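You operate a simulated robot arm through the tools that you are given. There is no shell and no other tool. Be economical: measure what you need, move in short steps, check, and stop when the job is done.

Carry out the task below with a simulated robot arm. There is one attempt and no reset: what you move stays moved.

Task
Zero the empty balancer on a fresh run.
Fine: shut the guard, switch on, run it, press zero once, then switch off.

It is judged by the outcome, as a careful person would: the job done as asked, and still so three seconds after it is handed in. It fails if anything else is knocked over, pushed out of place, dropped, spilled or broken.

Robot
A 7-joint arm with a two-finger parallel gripper, fixed in place. Base frame: the origin is at the foot of the arm, x ahead of it, y to its left, z up. Units: mm, degrees, N and s.
Its first joint turns from -166.0 to 166.0 degrees. Payload 4.4 kg.
The TCP is the grasp point between the finger pads, 23 mm short of the fingertips. In the tool frame z runs along the fingers and y along their closing line. Largest opening 94 mm; finger width 38, thickness 10; the body of the gripper, 54 by 96 mm, starts 39 mm behind the TCP.
Orientation is that of the tool frame in the base frame, as a unit quaternion [w, x, y, z]. With the fingers straight down and closing along the base's y, the tool's x points along the base's -x, its y along +y and its z along -z.

Tools
- The arm moves only by the tool servo_tool. Its argument "rows" is a list of rows, each a list of 7 numbers: the opening, from 0 (shut) to 1 (fully open), then the shift along the base's x, y, z in m, then the turn, a rotation vector about the base's x, y, z in rad. In form: [[claw, tx, ty, tz, rx, ry, rz], ...]. A call has 1 to 12 rows; each row shifts and turns the commanded pose from where the row before left it. Each row takes 0.2 s and may step no farther than 50 mm and 8.6 degrees from the row before; otherwise, or with a gripper value out of range, the whole call is refused. A pose out of reach is approached as far as the arm can. The call stops where the force on the tool passes 60 N (or 10 N more than at its start, if that is more) or the arm is blocked; 0.2 s more then pass. The fingers move at their own pace (about 72 mm/s each) and stop on an object; they squeeze with about 30 N. The grip force told is the motor's: it shows also when the fingers shut on nothing. Time passes only in rows, and 0.2 s behind the last, so rows that do not move let the fingers close. The reply holds the time, the measured pose of the TCP, the force on the tool along the base axes, the opening and the grip force, in the units named above and with some noise, with the torque about the TCP (base axes, N m) and any sound that the robot's microphone picked up, and new pictures: "show" is both (left out), scene, wrist or none.
- Cameras (640 x 400 px; columns grow to the right, rows downward): "scene" is fixed at [50.7, -649.8, 1488.8]; the picture's right is [0.50, -0.87, 0.00], its down [-0.41, -0.24, -0.88] and it looks along [0.76, 0.44, -0.48] (base axes); focal length 329 px, centre (320, 200). "wrist" rides on the gripper at [86, 16, -74] in the tool frame; the picture's right is [-0.18, 0.98, 0.00], its down [-0.58, -0.11, -0.81] and it looks along [-0.79, -0.15, 0.59] (tool axes); focal length 243 px, centre (320, 200). There is no depth. A picture from a camera that has moved, and an enlarged one, comes with that camera's place and axes in the base frame and with its lens.
- enlarge(camera, box): a new picture of the part [left, top, right, bottom] of that camera's present view, enlarged. It takes no simulated time.
- finish_job(): hands the job in; it is judged then, once.

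Go step by step. Nothing tells you positions but the pictures and the camera data: compare them with the known pose of the tool, close in by small moves and look again before you grip or let go. The budget is 120 turns and 200 pictures, counting those below and the enlarged ones. Unless the task says otherwise, let go and move clear before handing in, and close with one line.

The tools are called as a command line: name --pt "numbers of a row" for each row, then --argument value for the rest, lists and objects as JSON in quotes. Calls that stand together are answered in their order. servo_tool: Moves the arm, as the interface text tells. Its arguments: {"type":"object","properties":{"rows":{"type":"array"},"show":{"type":"string","enum":["both","scene","wrist","none"]}},"required":["rows"]} The other tools are called the same way: enlarge (camera, box) takes an enlarged picture of a part of a camera's view; finish_job () hands the job in.

At the start:

```text
time: 0.0
tcp_pos: [575.0, 155.4, 1152.6]
orientation: [-0.001, 0.001, 1.0, 0.0]
force: [0.8, -0.3, -0.9]
torque: [0.01, 0.02, 0.02]
grip_width: 94.1
grip_force: 0.0
```

scene: 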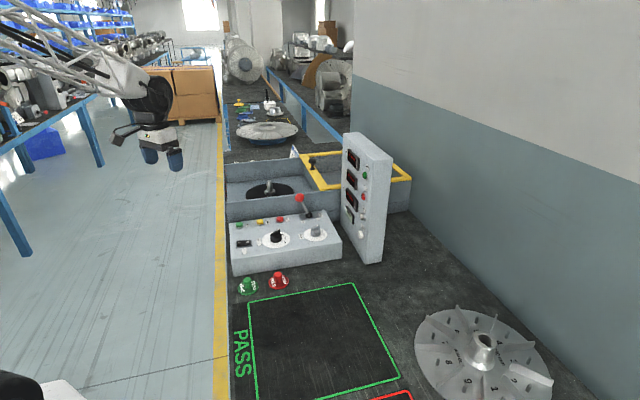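
wrist: 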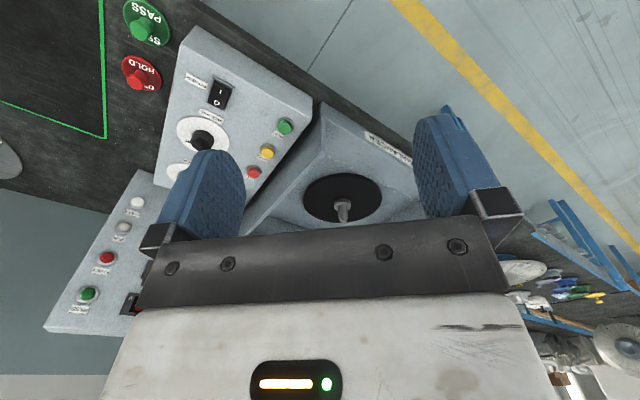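

I see a balancer with a yellow-framed guard, a control box, and a tall display panel. I'll look closely at each before moving.

enlarge --camera "scene" --box '[220, 190, 350, 280]'

enlarge --camera "scene" --box '[320, 130, 420, 270]'

enlarge --camera "wrist" --box '[150, 60, 300, 200]'

enlarge --camera "scene" --box '[210, 120, 420, 230]'

```text
4.44 times, centred on (285, 235) of scene
camera zoom: at [50.7, -649.8, 1488.8], right [0.5, -0.87, 0.0], down [-0.41, -0.24, -0.88], along [0.76, 0.44, -0.48], focal length 1460 px, centre (476, 44)
```

zoom: 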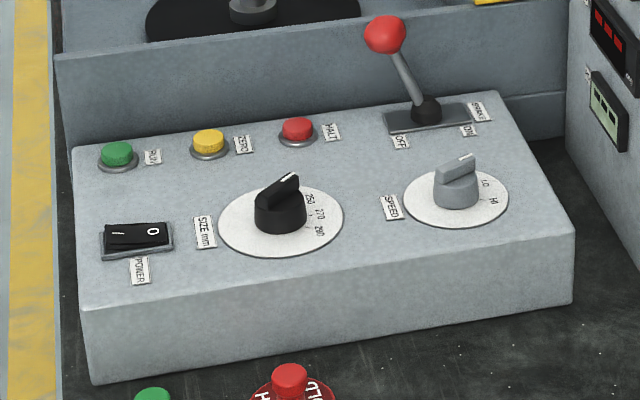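

```text
2.86 times, centred on (370, 200) of scene
camera zoom: at [50.7, -649.8, 1488.8], right [0.5, -0.87, 0.0], down [-0.41, -0.24, -0.88], along [0.76, 0.44, -0.48], focal length 939 px, centre (177, 200)
```

zoom: 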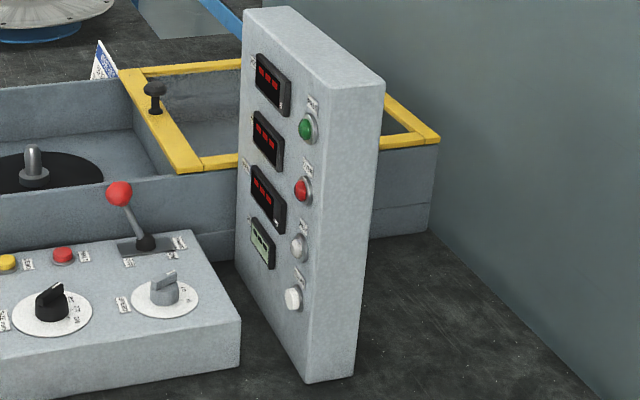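

```text
2.86 times, centred on (225, 130) of wrist
camera zoom: at [486.9, 171.5, 1226.0], right [0.18, 0.98, 0.0], down [0.58, -0.11, 0.81], along [0.79, -0.15, -0.59], focal length 693 px, centre (591, 400)
```

zoom: 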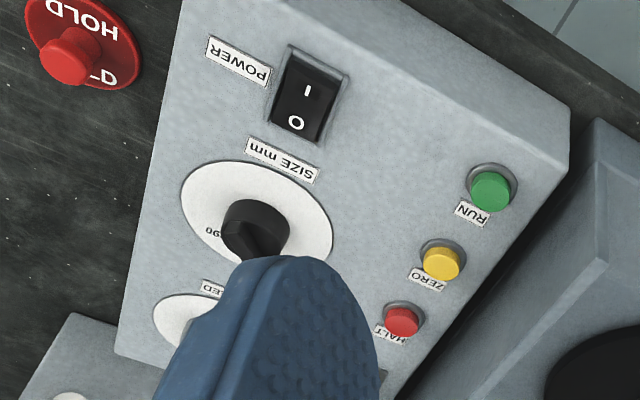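

```text
3.05 times, centred on (315, 175) of scene
camera zoom: at [50.7, -649.8, 1488.8], right [0.5, -0.87, 0.0], down [-0.41, -0.24, -0.88], along [0.76, 0.44, -0.48], focal length 1001 px, centre (335, 276)
```

zoom: 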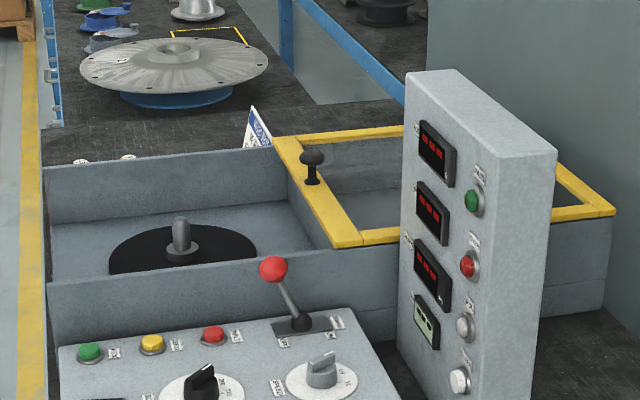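

The machine stands at roughly 45° to the base. I need a closer look at the switch, lever, displays and labels.

enlarge --camera "scene" --box '[340, 140, 376, 245]'

enlarge --camera "scene" --box '[290, 185, 345, 245]'

enlarge --camera "wrist" --box '[50, 190, 170, 340]'

enlarge --camera "scene" --box '[230, 225, 290, 265]'

enlarge --camera "scene" --box '[280, 140, 340, 200]'

```text
3.81 times, centred on (358, 192) of scene
camera zoom: at [50.7, -649.8, 1488.8], right [0.5, -0.87, 0.0], down [-0.41, -0.24, -0.88], along [0.76, 0.44, -0.48], focal length 1252 px, centre (175, 229)
```

zoom: 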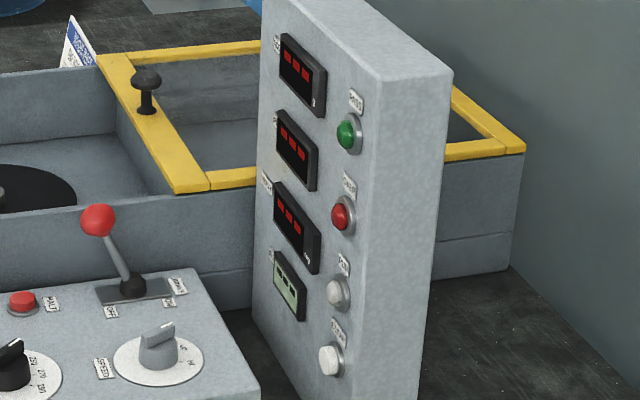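

```text
6.67 times, centred on (318, 215) of scene
camera zoom: at [50.7, -649.8, 1488.8], right [0.5, -0.87, 0.0], down [-0.41, -0.24, -0.88], along [0.76, 0.44, -0.48], focal length 2190 px, centre (337, 100)
```

zoom: 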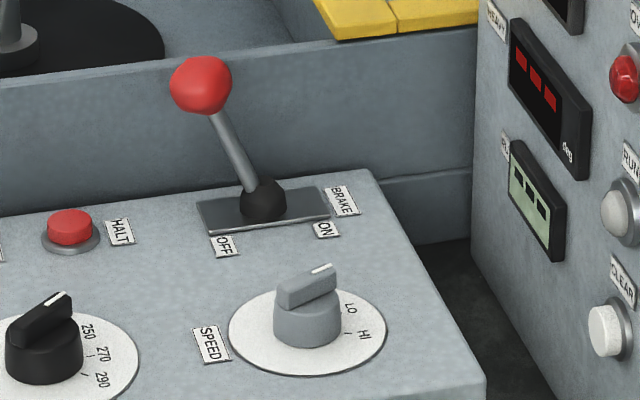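

```text
2.67 times, centred on (110, 265) of wrist
camera zoom: at [486.9, 171.5, 1226.0], right [0.18, 0.98, 0.0], down [0.58, -0.11, 0.81], along [0.79, -0.15, -0.59], focal length 647 px, centre (880, 27)
```

zoom: 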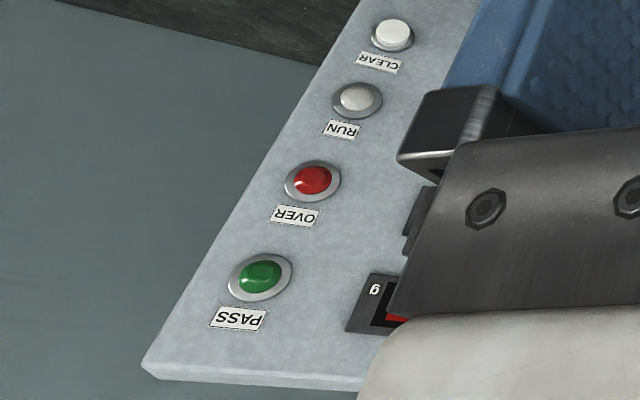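

```text
10.00 times, centred on (260, 245) of scene
camera zoom: at [50.7, -649.8, 1488.8], right [0.5, -0.87, 0.0], down [-0.41, -0.24, -0.88], along [0.76, 0.44, -0.48], focal length 3286 px, centre (920, -250)
```

zoom: 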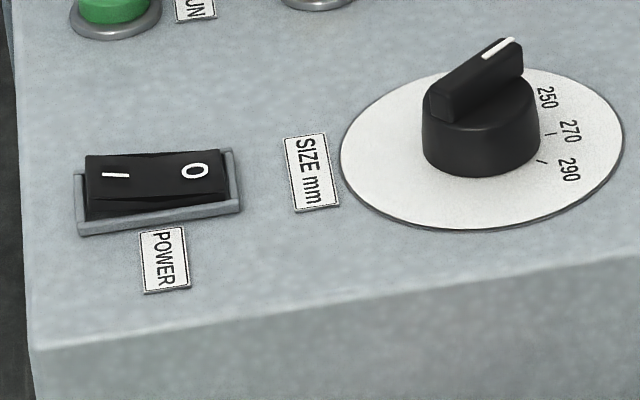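

```text
6.67 times, centred on (310, 170) of scene
camera zoom: at [50.7, -649.8, 1488.8], right [0.5, -0.87, 0.0], down [-0.41, -0.24, -0.88], along [0.76, 0.44, -0.48], focal length 2190 px, centre (387, 400)
```

zoom: 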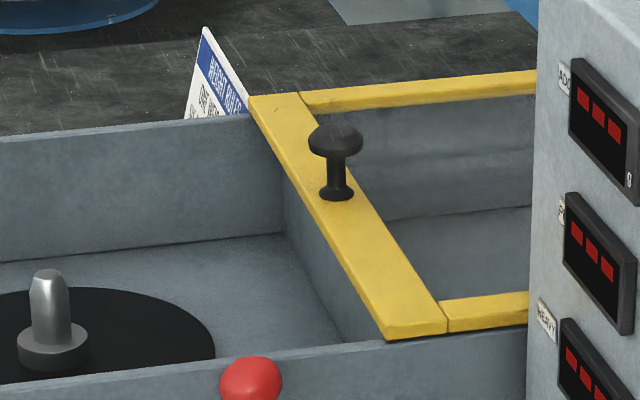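

Guard is the yellow-framed slider (open, to the right). Brake lever appears to lean to OFF, and power appears off. I'll turn the tool to the machine's axes and get a second view to triangulate.

servo_tool --pt "1 0.01 -0.015 0.01 0 0 -0.127" --pt "1 0.01 -0.015 0.01 0 0 -0.127" --pt "1 0.01 -0.015 0.01 0 0 -0.127" --pt "1 0.01 -0.015 0.01 0 0 -0.127" --pt "1 0.01 -0.015 0.01 0 0 -0.127" --pt "1 0.01 -0.015 0.01 0 0 -0.127" --pt "1 0 0 0 0 0 0"

```text
time: 1.6
tcp_pos: [632.9, 67.1, 1212.1]
orientation: [0.0, 0.372, 0.928, 0.0]
force: [-0.2, 0.1, 0.7]
torque: [-0.01, -0.01, 0.01]
grip_width: 94.1
grip_force: 0.1
camera wrist: at [581.6, 138.0, 1286.7], right [0.81, 0.58, 0.0], down [0.34, -0.48, 0.81], along [0.47, -0.66, -0.59], focal length 243 px, centre (320, 200)
```

scene: 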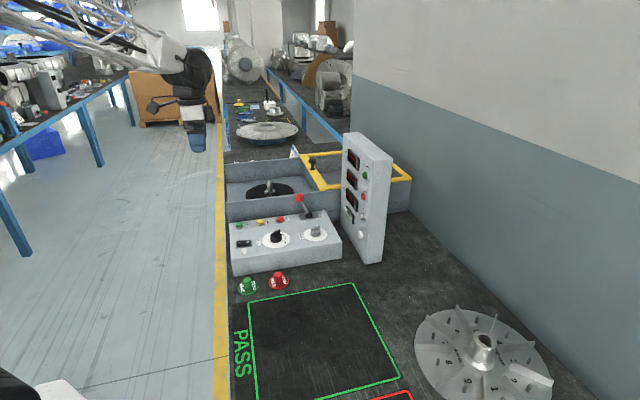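
wrist: 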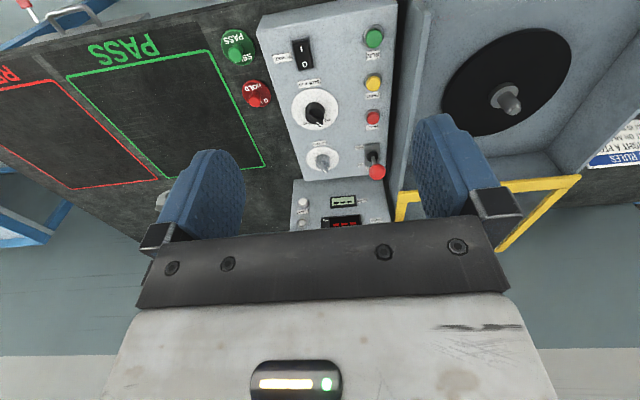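

The wrist view is upside down but clear. I'll read the rules sign, lever and switch here.

enlarge --camera "wrist" --box '[570, 90, 640, 180]'

enlarge --camera "wrist" --box '[260, 20, 400, 120]'

enlarge --camera "wrist" --box '[285, 95, 405, 235]'

```text
4.44 times, centred on (605, 135) of wrist
camera zoom: at [581.6, 138.0, 1286.7], right [0.81, 0.58, 0.0], down [0.34, -0.48, 0.81], along [0.47, -0.66, -0.59], focal length 1078 px, centre (-947, 489)
```

zoom: 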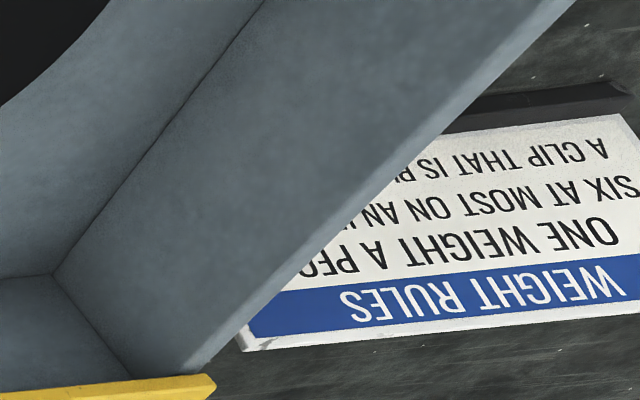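

```text
4.00 times, centred on (330, 70) of wrist
camera zoom: at [581.6, 138.0, 1286.7], right [0.81, 0.58, 0.0], down [0.34, -0.48, 0.81], along [0.47, -0.66, -0.59], focal length 970 px, centre (280, 720)
```

zoom: 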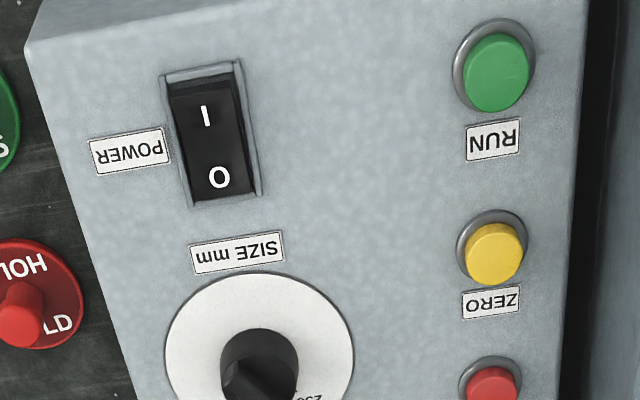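

```text
2.86 times, centred on (345, 165) of wrist
camera zoom: at [581.6, 138.0, 1286.7], right [0.81, 0.58, 0.0], down [0.34, -0.48, 0.81], along [0.47, -0.66, -0.59], focal length 693 px, centre (249, 300)
```

zoom: 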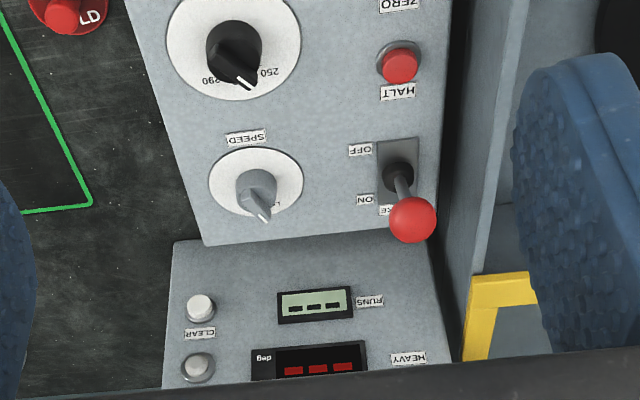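

Triangulating both views puts the bench around z≈790, the box top at z≈872 and the guard top at z≈942, with the knob near (1120, 5). The brake lever leans to OFF. I'll turn back and move above the guard to see the knob.

servo_tool --pt "1 0.035 -0.007 0.005 0 0 0.109" --pt "1 0.035 -0.007 0.005 0 0 0.109" --pt "1 0.035 -0.007 0.005 0 0 0.109" --pt "1 0.035 -0.007 0.005 0 0 0.109" --pt "1 0.035 -0.007 0.005 0 0 0.109" --pt "1 0.035 -0.007 0.005 0 0 0.109" --pt "1 0.035 -0.007 0.005 0 0 0.109"

```text
time: 3.2
tcp_pos: [877.8, 17.0, 1247.1]
orientation: [-0.001, -0.002, 1.0, 0.001]
force: [-0.1, 0.4, 0.1]
torque: [0.0, 0.0, 0.0]
grip_width: 94.2
grip_force: 0.0
camera wrist: at [790.3, 33.0, 1320.7], right [0.18, 0.98, 0.0], down [0.58, -0.11, 0.81], along [0.79, -0.15, -0.59], focal length 243 px, centre (320, 200)
```

scene: 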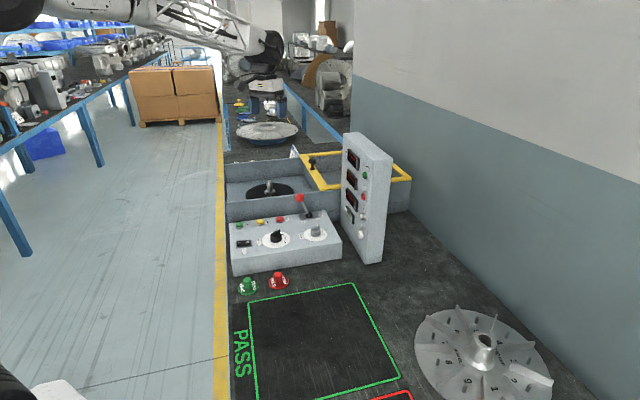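
wrist: 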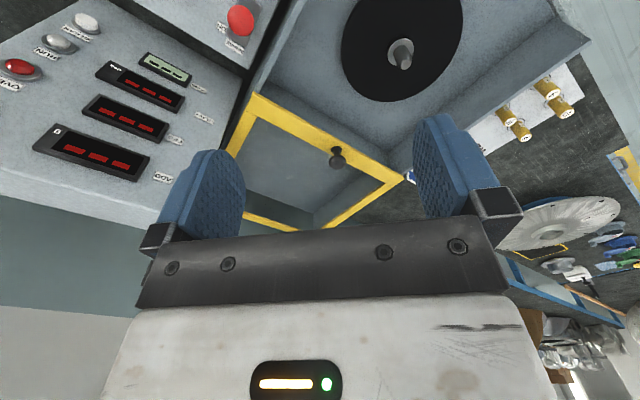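

The knob triangulates to about (1120, 4, 978), which needs a tilted tool. I'll look at its shape and check the switch again from here.

enlarge --camera "wrist" --box '[220, 80, 420, 240]'

enlarge --camera "wrist" --box '[410, 60, 640, 200]'

```text
2.50 times, centred on (320, 160) of wrist
camera zoom: at [790.3, 33.0, 1320.7], right [0.18, 0.98, 0.0], down [0.58, -0.11, 0.81], along [0.79, -0.15, -0.59], focal length 606 px, centre (320, 300)
```

zoom: 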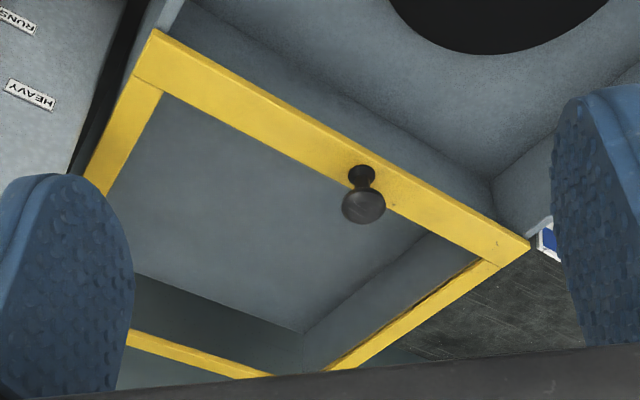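

```text
2.78 times, centred on (525, 130) of wrist
camera zoom: at [790.3, 33.0, 1320.7], right [0.18, 0.98, 0.0], down [0.58, -0.11, 0.81], along [0.79, -0.15, -0.59], focal length 675 px, centre (-250, 395)
```

zoom: 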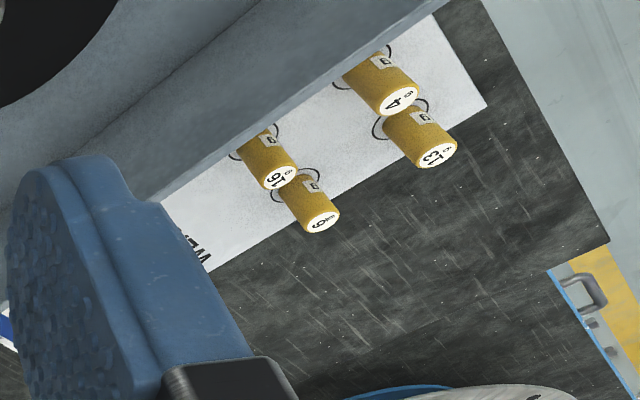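

Knob confirmed: a mushroom about 28 mm wide on the middle of the leading bar. I'll approach with the tool tilted 30° outward and check reach.

servo_tool --pt "1 0.037 -0.002 -0.028 0 -0.0873 0" --pt "1 0.037 -0.002 -0.028 0 -0.0873 0" --pt "1 0.037 -0.002 -0.028 0 -0.0873 0" --pt "1 0.037 -0.002 -0.028 0 -0.0873 0" --pt "1 0.037 -0.002 -0.028 0 -0.0873 0" --pt "1 0.037 -0.002 -0.028 0 -0.0873 0" --pt "1 0 0 0 0 0 0"

```text
time: 4.8
tcp_pos: [1101.0, 2.4, 1078.7]
orientation: [0.259, -0.001, 0.966, 0.0]
force: [0.8, 0.2, 0.3]
torque: [0.01, -0.01, 0.0]
grip_width: 93.9
grip_force: 0.1
camera wrist: at [988.3, 17.6, 1099.9], right [0.16, 0.98, 0.09], down [0.1, -0.11, 0.99], along [0.98, -0.15, -0.11], focal length 243 px, centre (320, 200)
```

scene: 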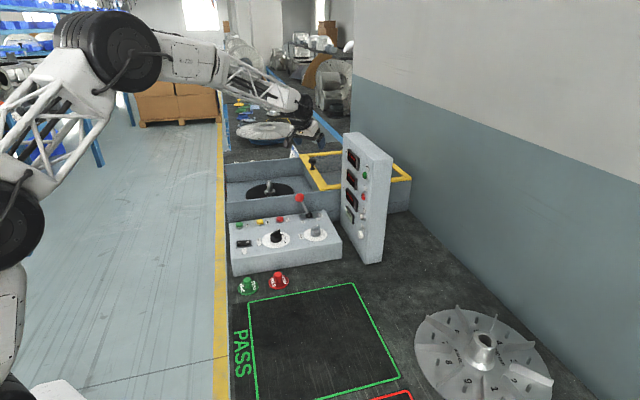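
wrist: 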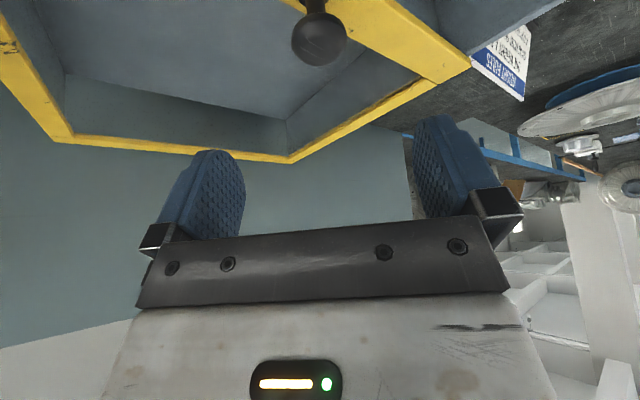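

Reach is fine and the knob cap reads (1120, 6, 985). I'll come down around it.

servo_tool --pt "0.8 0.004 0.001 -0.03 0 0 0" --pt "0.8 0.005 0.001 -0.03 0 0 0" --pt "0.8 0.005 0.001 -0.02 0 0 0" --pt "0.8 0.004 0 -0.013 0 0 0"

```text
time: 5.8
tcp_pos: [1118.7, 6.7, 985.8]
orientation: [0.259, -0.001, 0.966, 0.0]
force: [-0.9, 0.0, -0.3]
torque: [0.0, 0.01, -0.02]
grip_width: 75.1
grip_force: 0.1
camera wrist: at [1005.8, 22.4, 1007.1], right [0.16, 0.98, 0.09], down [0.1, -0.11, 0.99], along [0.98, -0.15, -0.12], focal length 243 px, centre (320, 200)
```

scene: 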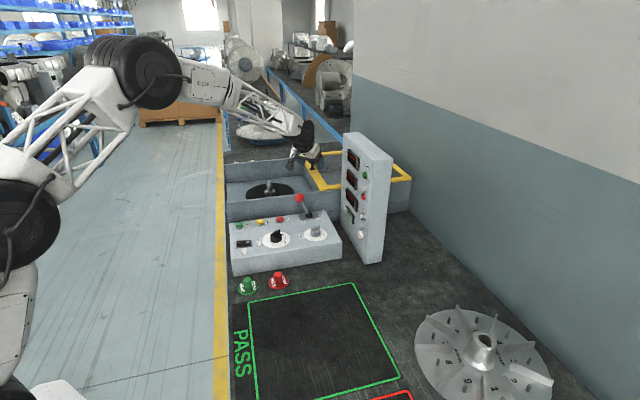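
wrist: 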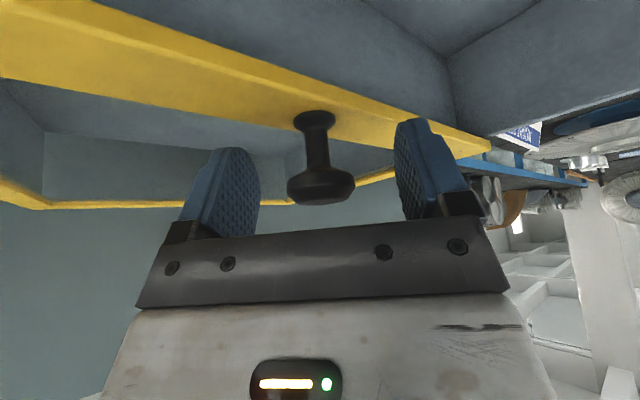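

The knob is centred between the pads. Lower a few mm and close.

servo_tool --pt "0.6 0.002 0 -0.006 0 0 0" --pt "0.0 0 0 0 0 0 0" --pt "0.0 0 0 0 0 0 0" --pt "0.0 0 0 0 0 0 0" --show "wrist"

```text
time: 6.8
tcp_pos: [1121.6, 6.8, 981.2]
orientation: [0.26, 0.0, 0.966, 0.001]
force: [-4.0, -4.8, 13.2]
torque: [-0.11, -0.46, -0.21]
grip_width: 34.6
grip_force: 44.8
camera wrist: at [1008.0, 21.9, 1002.0], right [0.16, 0.98, 0.09], down [0.1, -0.11, 0.99], along [0.98, -0.15, -0.11], focal length 243 px, centre (320, 200)
```

wrist: 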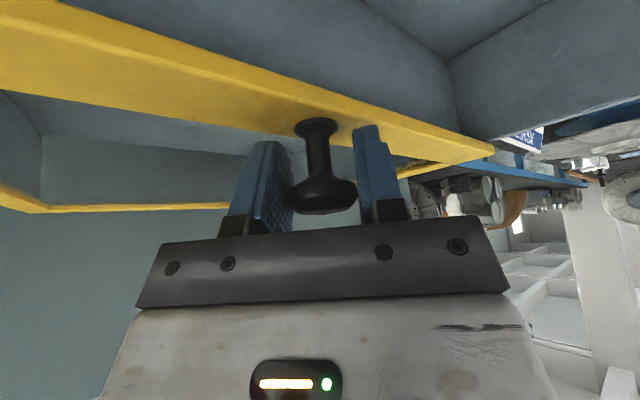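

Gripped at 34.6 mm. I'll pull gently along (-0.707, +0.707) first.

servo_tool --pt "0 -0.007 0.007 0 0 0 0" --pt "0 -0.007 0.007 0 0 0 0" --pt "0 -0.007 0.007 0 0 0 0" --pt "0 -0.007 0.007 0 0 0 0"

```text
time: 7.8
tcp_pos: [1093.9, 34.8, 982.2]
orientation: [0.26, -0.001, 0.966, 0.0]
force: [-21.0, -22.0, 30.4]
torque: [-0.38, 0.21, -0.1]
grip_width: 34.3
grip_force: 45.6
camera wrist: at [980.6, 49.5, 1002.0], right [0.16, 0.98, 0.09], down [0.1, -0.11, 0.99], along [0.98, -0.15, -0.11], focal length 243 px, centre (320, 200)
```

scene: 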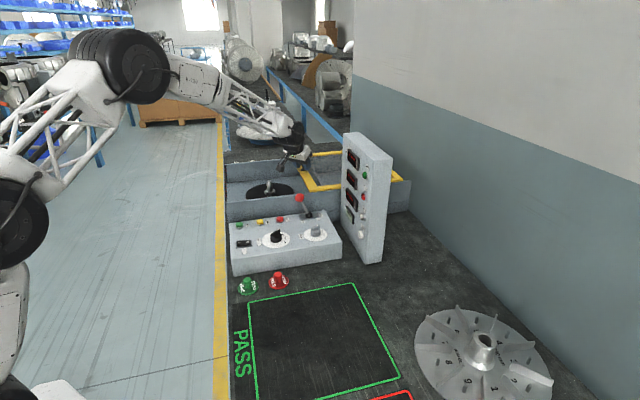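
wrist: 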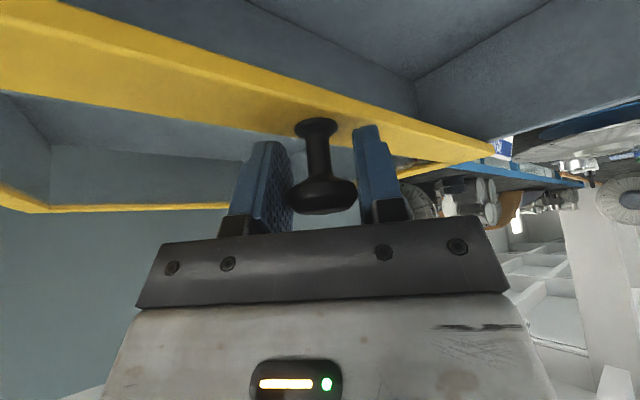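

The guard slides. Side force shows I'm a bit too far toward +e2 and too low; correct slightly and continue.

servo_tool --pt "0 -0.002 -0.002 0.002 0 0 0" --pt "0 -0.011 0.009 0 0 0 0" --pt "0 -0.011 0.009 0 0 0 0" --show "none"

```text
time: 8.6
tcp_pos: [1069.3, 52.8, 981.1]
orientation: [0.26, -0.002, 0.966, 0.001]
force: [41.9, 41.9, 10.7]
torque: [-0.54, 0.2, -0.01]
grip_width: 34.4
grip_force: 45.4
```

Overcorrected; stiffness is about 16 N/mm, so the true direction is about (-0.734, 0.680). Recentre and continue.

servo_tool --pt "0 0.0022 0.0022 0.0005 0 0 0" --pt "0 -0.011 0.0102 0 0 0 0" --pt "0 -0.011 0.0102 0 0 0 0" --pt "0 -0.011 0.0102 0 0 0 0" --show "none"

```text
time: 9.6
tcp_pos: [1039.5, 84.8, 981.4]
orientation: [0.258, -0.001, 0.966, 0.0]
force: [-2.3, -3.7, 6.8]
torque: [-0.35, -0.38, -0.13]
grip_width: 34.2
grip_force: 44.8
```

Forces are now low; continue in the same direction.

servo_tool --pt "0 -0.015 0.0139 0 0 0 0" --pt "0 -0.015 0.0139 0 0 0 0" --pt "0 -0.015 0.0139 0 0 0 0" --pt "0 -0.015 0.0139 0 0 0 0"

```text
time: 10.5
tcp_pos: [986.2, 133.9, 982.1]
orientation: [0.26, 0.0, 0.966, 0.001]
force: [16.6, 14.6, -9.7]
torque: [0.06, 0.17, -0.06]
grip_width: 34.3
grip_force: 44.4
stopped in row 4: the force on the tool passed its limit (the readings are from after the stop); the commanded pose is now the measured one
camera wrist: at [873.5, 150.3, 1002.4], right [0.16, 0.98, 0.09], down [0.1, -0.11, 0.99], along [0.98, -0.15, -0.12], focal length 243 px, centre (320, 200)
```

scene: 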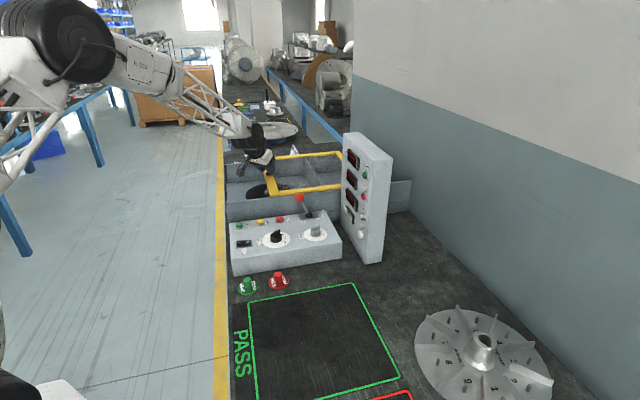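
wrist: 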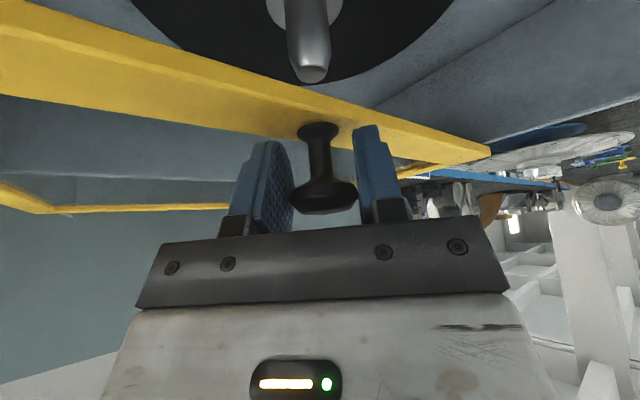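

Halfway, stopped by side force from a slight direction error; refined direction is (-0.725, 0.689). Recentre and carry on.

servo_tool --pt "0 0.001 0.001 -0.0005 0 0 0" --pt "0 -0.0109 0.0103 0 0 0 0" --pt "0 -0.0109 0.0103 0 0 0 0" --pt "0 -0.0109 0.0103 0 0 0 0" --show "wrist"

```text
time: 11.5
tcp_pos: [956.0, 166.3, 981.2]
orientation: [0.26, -0.001, 0.966, 0.0]
force: [5.1, 3.4, 8.4]
torque: [-0.31, 0.54, 0.13]
grip_width: 34.2
grip_force: 44.8
camera wrist: at [841.8, 182.0, 1002.2], right [0.16, 0.98, 0.09], down [0.1, -0.11, 0.99], along [0.98, -0.15, -0.11], focal length 243 px, centre (320, 200)
```

wrist: 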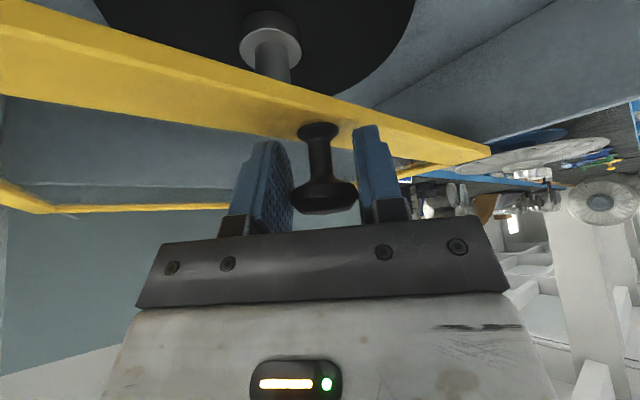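

Tracking well. Continue; watch for the end stop.

servo_tool --pt "0 -0.0109 0.0103 0 0 0 0" --pt "0 -0.0109 0.0103 0 0 0 0" --pt "0 -0.0109 0.0103 0 0 0 0" --pt "0 -0.0109 0.0103 0 0 0 0" --pt "0 -0.0109 0.0103 0 0 0 0"

```text
time: 12.7
tcp_pos: [901.4, 217.7, 981.2]
orientation: [0.259, -0.001, 0.966, 0.0]
force: [34.9, 33.3, -5.9]
torque: [-0.42, 0.2, 0.02]
grip_width: 34.3
grip_force: 45.2
camera wrist: at [788.8, 232.6, 1002.4], right [0.16, 0.98, 0.09], down [0.1, -0.11, 0.99], along [0.98, -0.14, -0.12], focal length 243 px, centre (320, 200)
```

scene: 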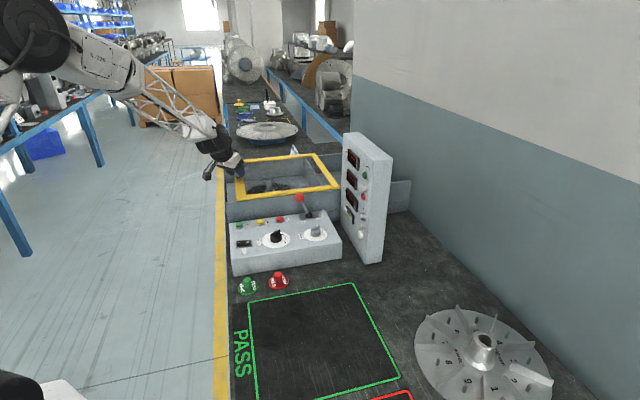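
wrist: 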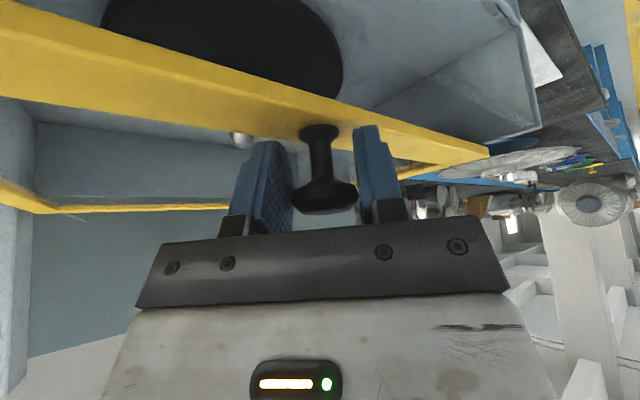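

Nearly closed. Recentre and continue with small steps.

servo_tool --pt "0 0.002 0.002 0 0 0 0" --pt "0 -0.0071 0.007 0 0 0 0" --pt "0 -0.0071 0.007 0 0 0 0" --pt "0 -0.0071 0.007 0 0 0 0"

```text
time: 13.7
tcp_pos: [880.4, 237.8, 981.7]
orientation: [0.259, -0.001, 0.966, 0.0]
force: [-22.6, -23.9, 12.5]
torque: [-0.25, 0.64, -0.61]
grip_width: 34.6
grip_force: 44.8
camera wrist: at [767.2, 254.4, 1002.5], right [0.16, 0.98, 0.09], down [0.1, -0.11, 0.99], along [0.98, -0.15, -0.12], focal length 243 px, centre (320, 200)
```

scene: 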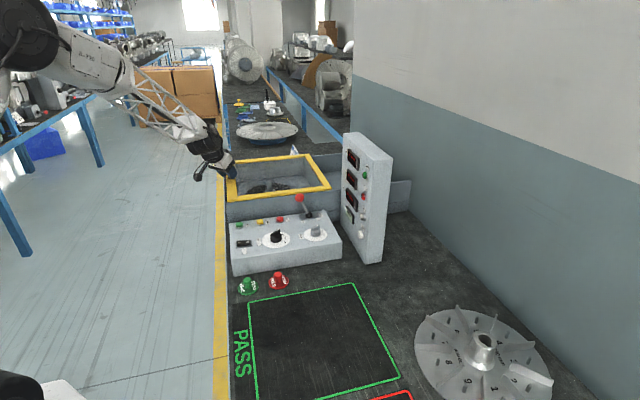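
wrist: 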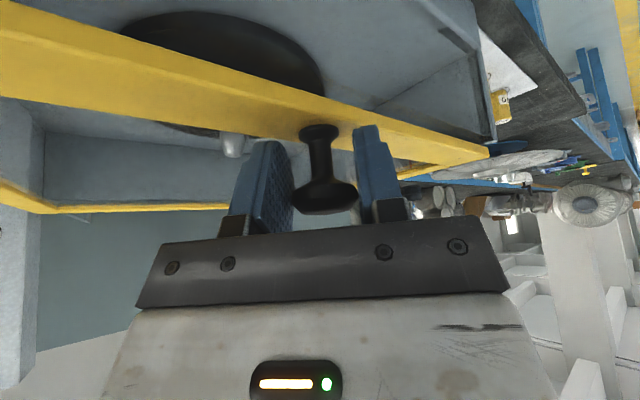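

Still some gap may remain; keep pulling in small steps until the stop.

servo_tool --pt "0 -0.001 -0.001 0 0 0 0" --pt "0 -0.0071 0.0069 0 0 0 0" --pt "0 -0.0071 0.0069 0 0 0 0" --pt "0 -0.0071 0.0069 0 0 0 0"

enlarge --camera "scene" --box '[190, 130, 350, 240]'

```text
time: 14.5
tcp_pos: [869.3, 245.9, 982.9]
orientation: [0.26, 0.0, 0.966, 0.0]
force: [15.9, -19.1, -3.8]
torque: [0.24, -0.33, -0.58]
grip_width: 34.5
grip_force: 44.9
stopped in row 3: the force on the tool passed its limit (the readings are from after the stop); the commanded pose is now the measured one
camera wrist: at [756.9, 262.7, 1002.8], right [0.16, 0.98, 0.09], down [0.1, -0.11, 0.99], along [0.98, -0.15, -0.12], focal length 243 px, centre (320, 200)
```

scene: 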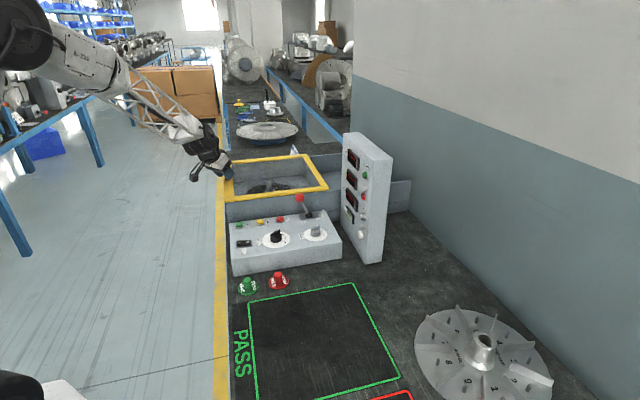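
wrist: 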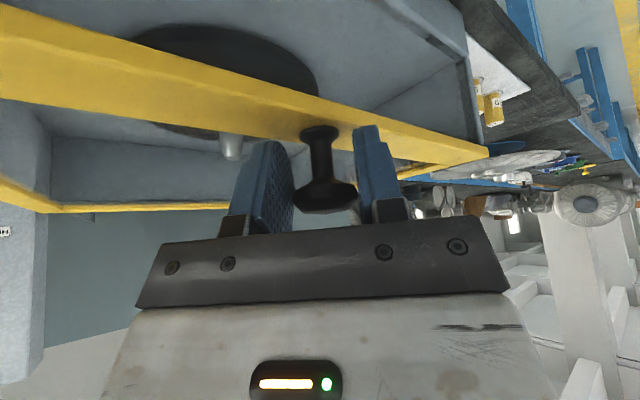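

```text
3.64 times, centred on (270, 185) of scene
camera zoom: at [50.7, -649.8, 1488.8], right [0.5, -0.87, 0.0], down [-0.41, -0.24, -0.88], along [0.76, 0.44, -0.48], focal length 1195 px, centre (502, 254)
```

zoom: 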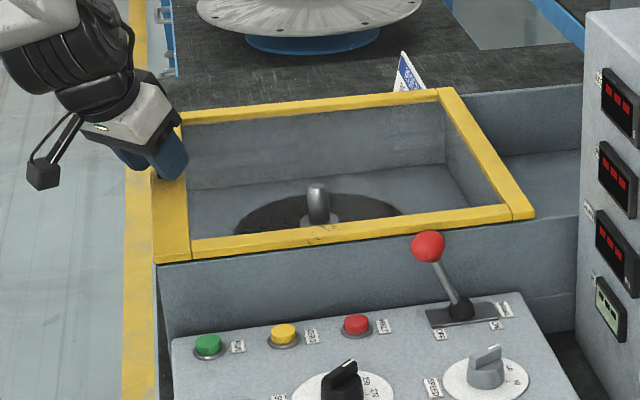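

The guard hit its stop: closed. Release and retract along the tool axis, then check it stays shut.

servo_tool --pt "0.7 0 0 0 0 0 0" --pt "0.7 0 0 0 0 0 0" --pt "0.7 0 0 0 0 0 0" --pt "0.7 -0.01 0 0.0173 0 0 0" --pt "0.7 -0.02 0 0.035 0 0 0" --pt "0.7 -0.02 0 0.035 0 0 0" --pt "0.7 -0.01 0 0.045 0 0 0" --pt "0.7 0 0 0 0 0 0"

enlarge --camera "scene" --box '[190, 130, 350, 240]'

```text
time: 16.3
tcp_pos: [808.9, 247.4, 1115.1]
orientation: [0.26, 0.001, 0.966, 0.0]
force: [-0.2, -0.1, 0.1]
torque: [-0.01, 0.02, -0.03]
grip_width: 65.8
grip_force: 0.1
camera wrist: at [695.9, 264.2, 1136.0], right [0.16, 0.98, 0.09], down [0.1, -0.11, 0.99], along [0.98, -0.15, -0.12], focal length 243 px, centre (320, 200)
```

scene: 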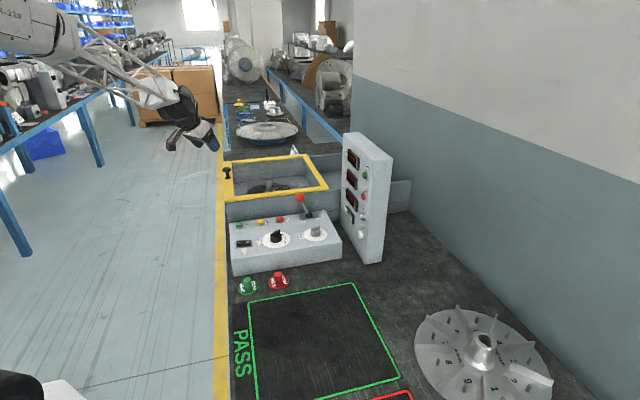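
wrist: 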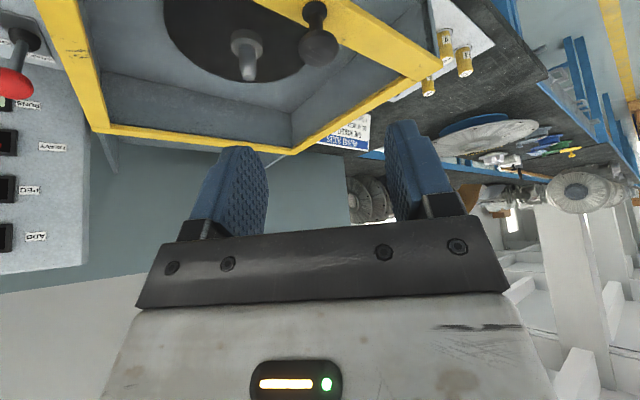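

```text
3.64 times, centred on (270, 185) of scene
camera zoom: at [50.7, -649.8, 1488.8], right [0.5, -0.87, 0.0], down [-0.41, -0.24, -0.88], along [0.76, 0.44, -0.48], focal length 1195 px, centre (502, 254)
```

zoom: 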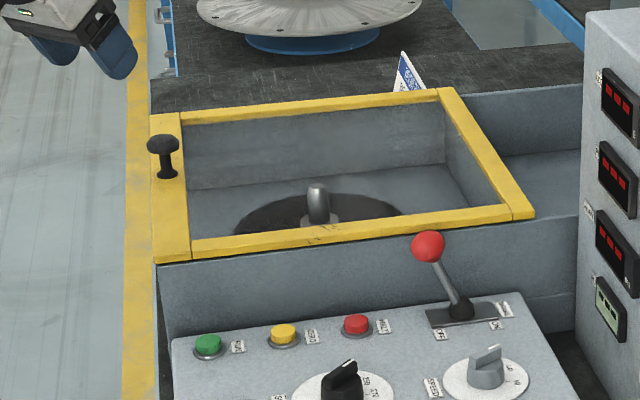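

Guard stays shut. Triangulated controls: POWER "I" end (653,-10,880), RUN (735,64,875), ZERO (783,15,875). Now close the fingers, straighten the tool, yaw 45° and hover over the switch.

servo_tool --pt "0 -0.013 -0.0214 0 0 0.0873 0" --pt "0 -0.013 -0.0214 0 0 0.0873 0" --pt "0 -0.013 -0.0214 0 0 0.0873 0" --pt "0 -0.013 -0.0214 0 0 0.0873 0" --pt "0 -0.013 -0.0214 0 0 0.0873 0" --pt "0 -0.013 -0.0214 0 0 0.0873 0" --pt "0 -0.013 -0.0214 0 0 0 0.131" --pt "0 -0.013 -0.0214 -0.01 0 0 0.131" --pt "0 -0.013 -0.0214 -0.015 0 0 0.131" --pt "0 -0.013 -0.0214 -0.015 0 0 0.131" --pt "0 -0.013 -0.0214 -0.02 0 0 0.131" --pt "0 -0.013 -0.0216 -0.02 0 0 0.131"

```text
time: 18.9
tcp_pos: [654.1, -8.9, 1033.9]
orientation: [0.001, -0.384, 0.923, 0.0]
force: [-0.1, 0.6, -0.5]
torque: [0.0, 0.01, 0.0]
grip_width: 0.0
grip_force: 30.4
camera wrist: at [580.8, -60.5, 1108.3], right [-0.57, 0.82, 0.0], down [0.49, 0.34, 0.81], along [0.67, 0.46, -0.59], focal length 243 px, centre (320, 200)
```

scene: 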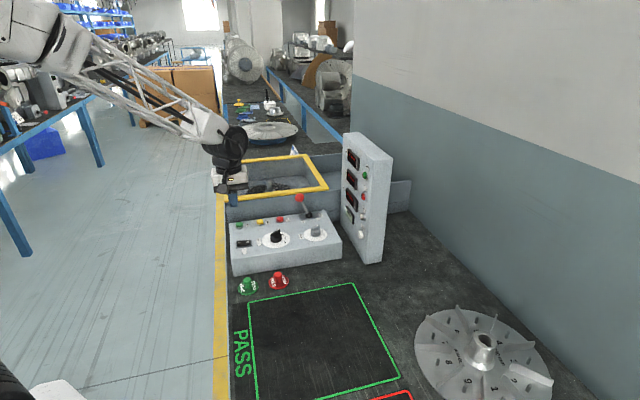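
wrist: 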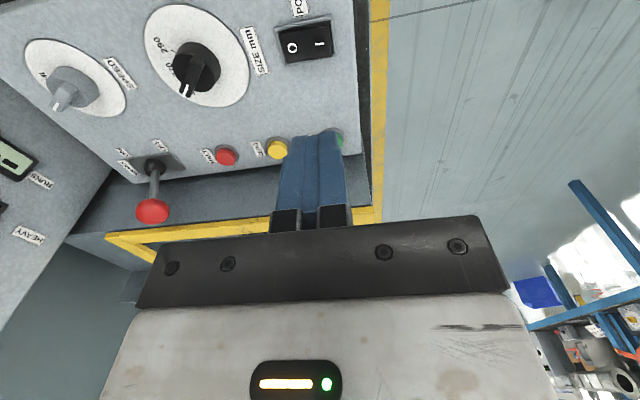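

The new view confirms the switch "I" end at about (654,-13). Descend to just above it.

servo_tool --pt "0 0 -0.0045 -0.04 0 0 0" --pt "0 0 0 -0.04 0 0 0" --pt "0 0 0 -0.034 0 0 0"

enlarge --camera "scene" --box '[215, 200, 295, 260]'

```text
time: 19.7
tcp_pos: [654.5, -16.1, 921.7]
orientation: [0.001, -0.382, 0.924, 0.0]
force: [0.1, 1.0, 0.7]
torque: [-0.01, 0.01, 0.04]
grip_width: 0.0
grip_force: 29.9
camera wrist: at [580.3, -65.2, 995.2], right [-0.57, 0.82, 0.0], down [0.49, 0.33, 0.81], along [0.67, 0.46, -0.59], focal length 243 px, centre (320, 200)
```

scene: 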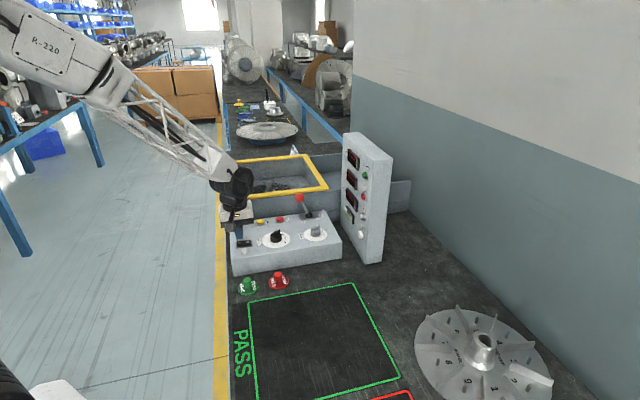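
wrist: 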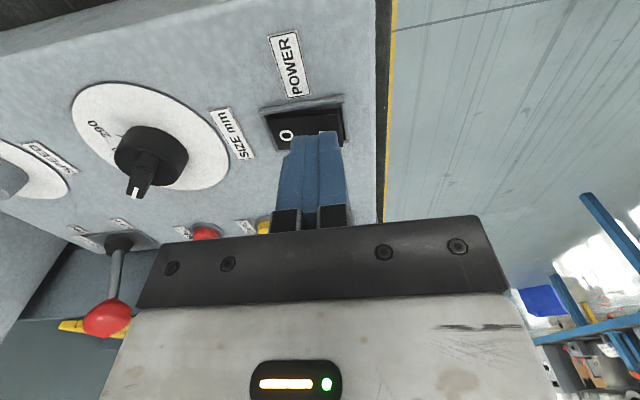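

```text
6.67 times, centred on (255, 230) of scene
camera zoom: at [50.7, -649.8, 1488.8], right [0.5, -0.87, 0.0], down [-0.41, -0.24, -0.88], along [0.76, 0.44, -0.48], focal length 2190 px, centre (753, 0)
```

zoom: 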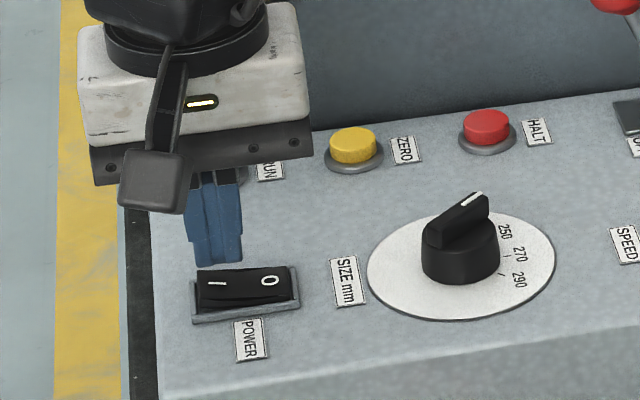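

Fingertips are right over the I end. Press down slowly.

servo_tool --pt "0 -0.0015 0.0015 -0.008 0 0 0" --pt "0 0 0 -0.005 0 0 0" --pt "0 0 0 -0.003 0 0 0" --pt "0 0 0 -0.003 0 0 0" --pt "0 0 0 -0.002 0 0 0"

enlarge --camera "scene" --box '[215, 200, 295, 260]'

```text
time: 21.1
tcp_pos: [651.4, -12.2, 902.3]
orientation: [0.001, -0.382, 0.924, -0.001]
force: [-15.4, 0.4, 15.1]
torque: [-0.2, 0.35, -0.2]
grip_width: 0.1
grip_force: 30.1
heard: click
stopped in row 5: the force on the tool passed its limit (the readings are from after the stop); the commanded pose is now the measured one
camera wrist: at [578.0, -62.5, 976.1], right [-0.56, 0.83, 0.0], down [0.49, 0.33, 0.81], along [0.67, 0.46, -0.59], focal length 243 px, centre (320, 200)
```

scene: 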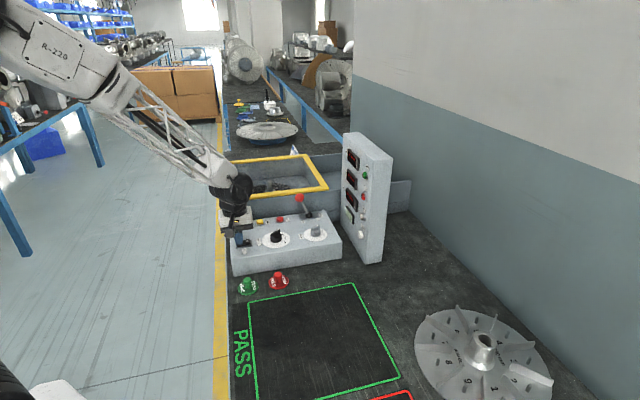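
wrist: 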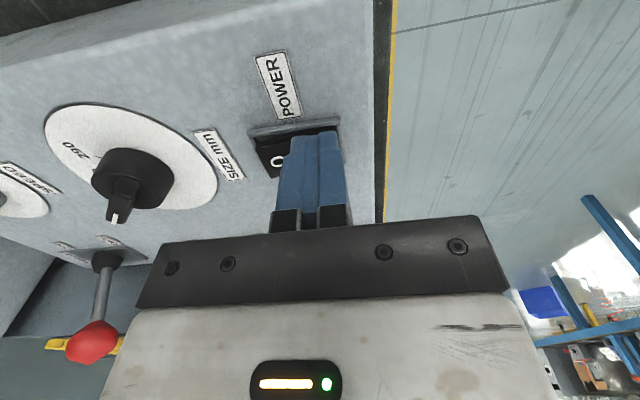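

```text
6.67 times, centred on (255, 230) of scene
camera zoom: at [50.7, -649.8, 1488.8], right [0.5, -0.87, 0.0], down [-0.41, -0.24, -0.88], along [0.76, 0.44, -0.48], focal length 2190 px, centre (753, 0)
```

zoom: 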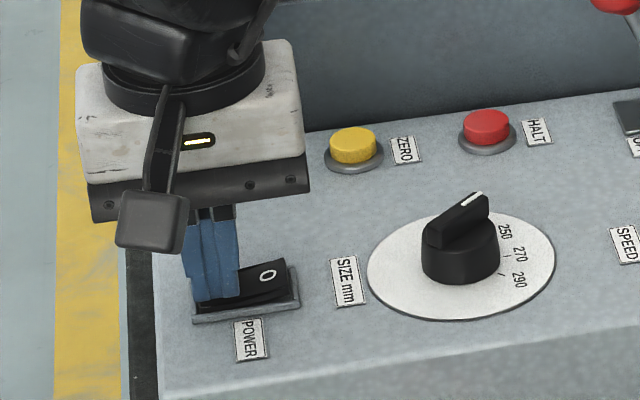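

Click heard and the rocker is flipped to I. Lift and check the displays.

servo_tool --pt "0 0 0 0.03 0 0 0" --pt "0 0 0 0.04 0 0 0" --pt "0 0.02 0.02 0 0 0 0" --show "wrist"

enlarge --camera "scene" --box '[335, 135, 395, 245]'

enlarge --camera "scene" --box '[215, 200, 295, 260]'

```text
time: 21.9
tcp_pos: [673.0, 7.9, 974.1]
orientation: [0.001, -0.382, 0.924, -0.001]
force: [-0.2, -0.1, -0.7]
torque: [0.0, 0.01, -0.01]
grip_width: 0.0
grip_force: 29.9
camera wrist: at [599.4, -42.9, 1047.2], right [-0.56, 0.83, 0.0], down [0.49, 0.33, 0.81], along [0.67, 0.46, -0.59], focal length 243 px, centre (320, 200)
```

wrist: 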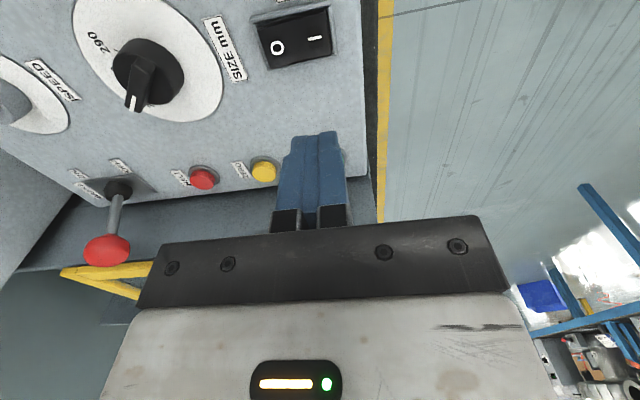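

```text
3.64 times, centred on (365, 190) of scene
camera zoom: at [50.7, -649.8, 1488.8], right [0.5, -0.87, 0.0], down [-0.41, -0.24, -0.88], along [0.76, 0.44, -0.48], focal length 1195 px, centre (156, 236)
```

zoom: 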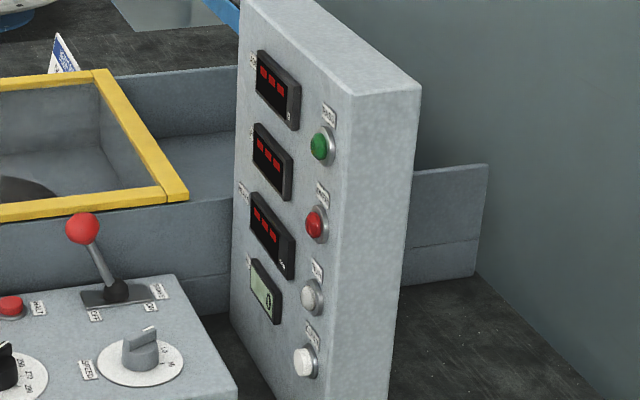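

```text
6.67 times, centred on (255, 230) of scene
camera zoom: at [50.7, -649.8, 1488.8], right [0.5, -0.87, 0.0], down [-0.41, -0.24, -0.88], along [0.76, 0.44, -0.48], focal length 2190 px, centre (753, 0)
```

zoom: 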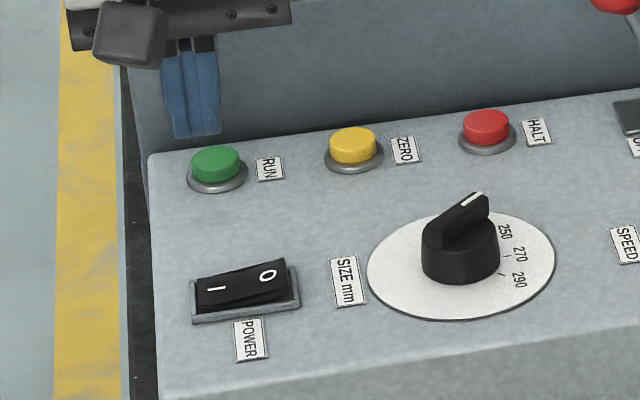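

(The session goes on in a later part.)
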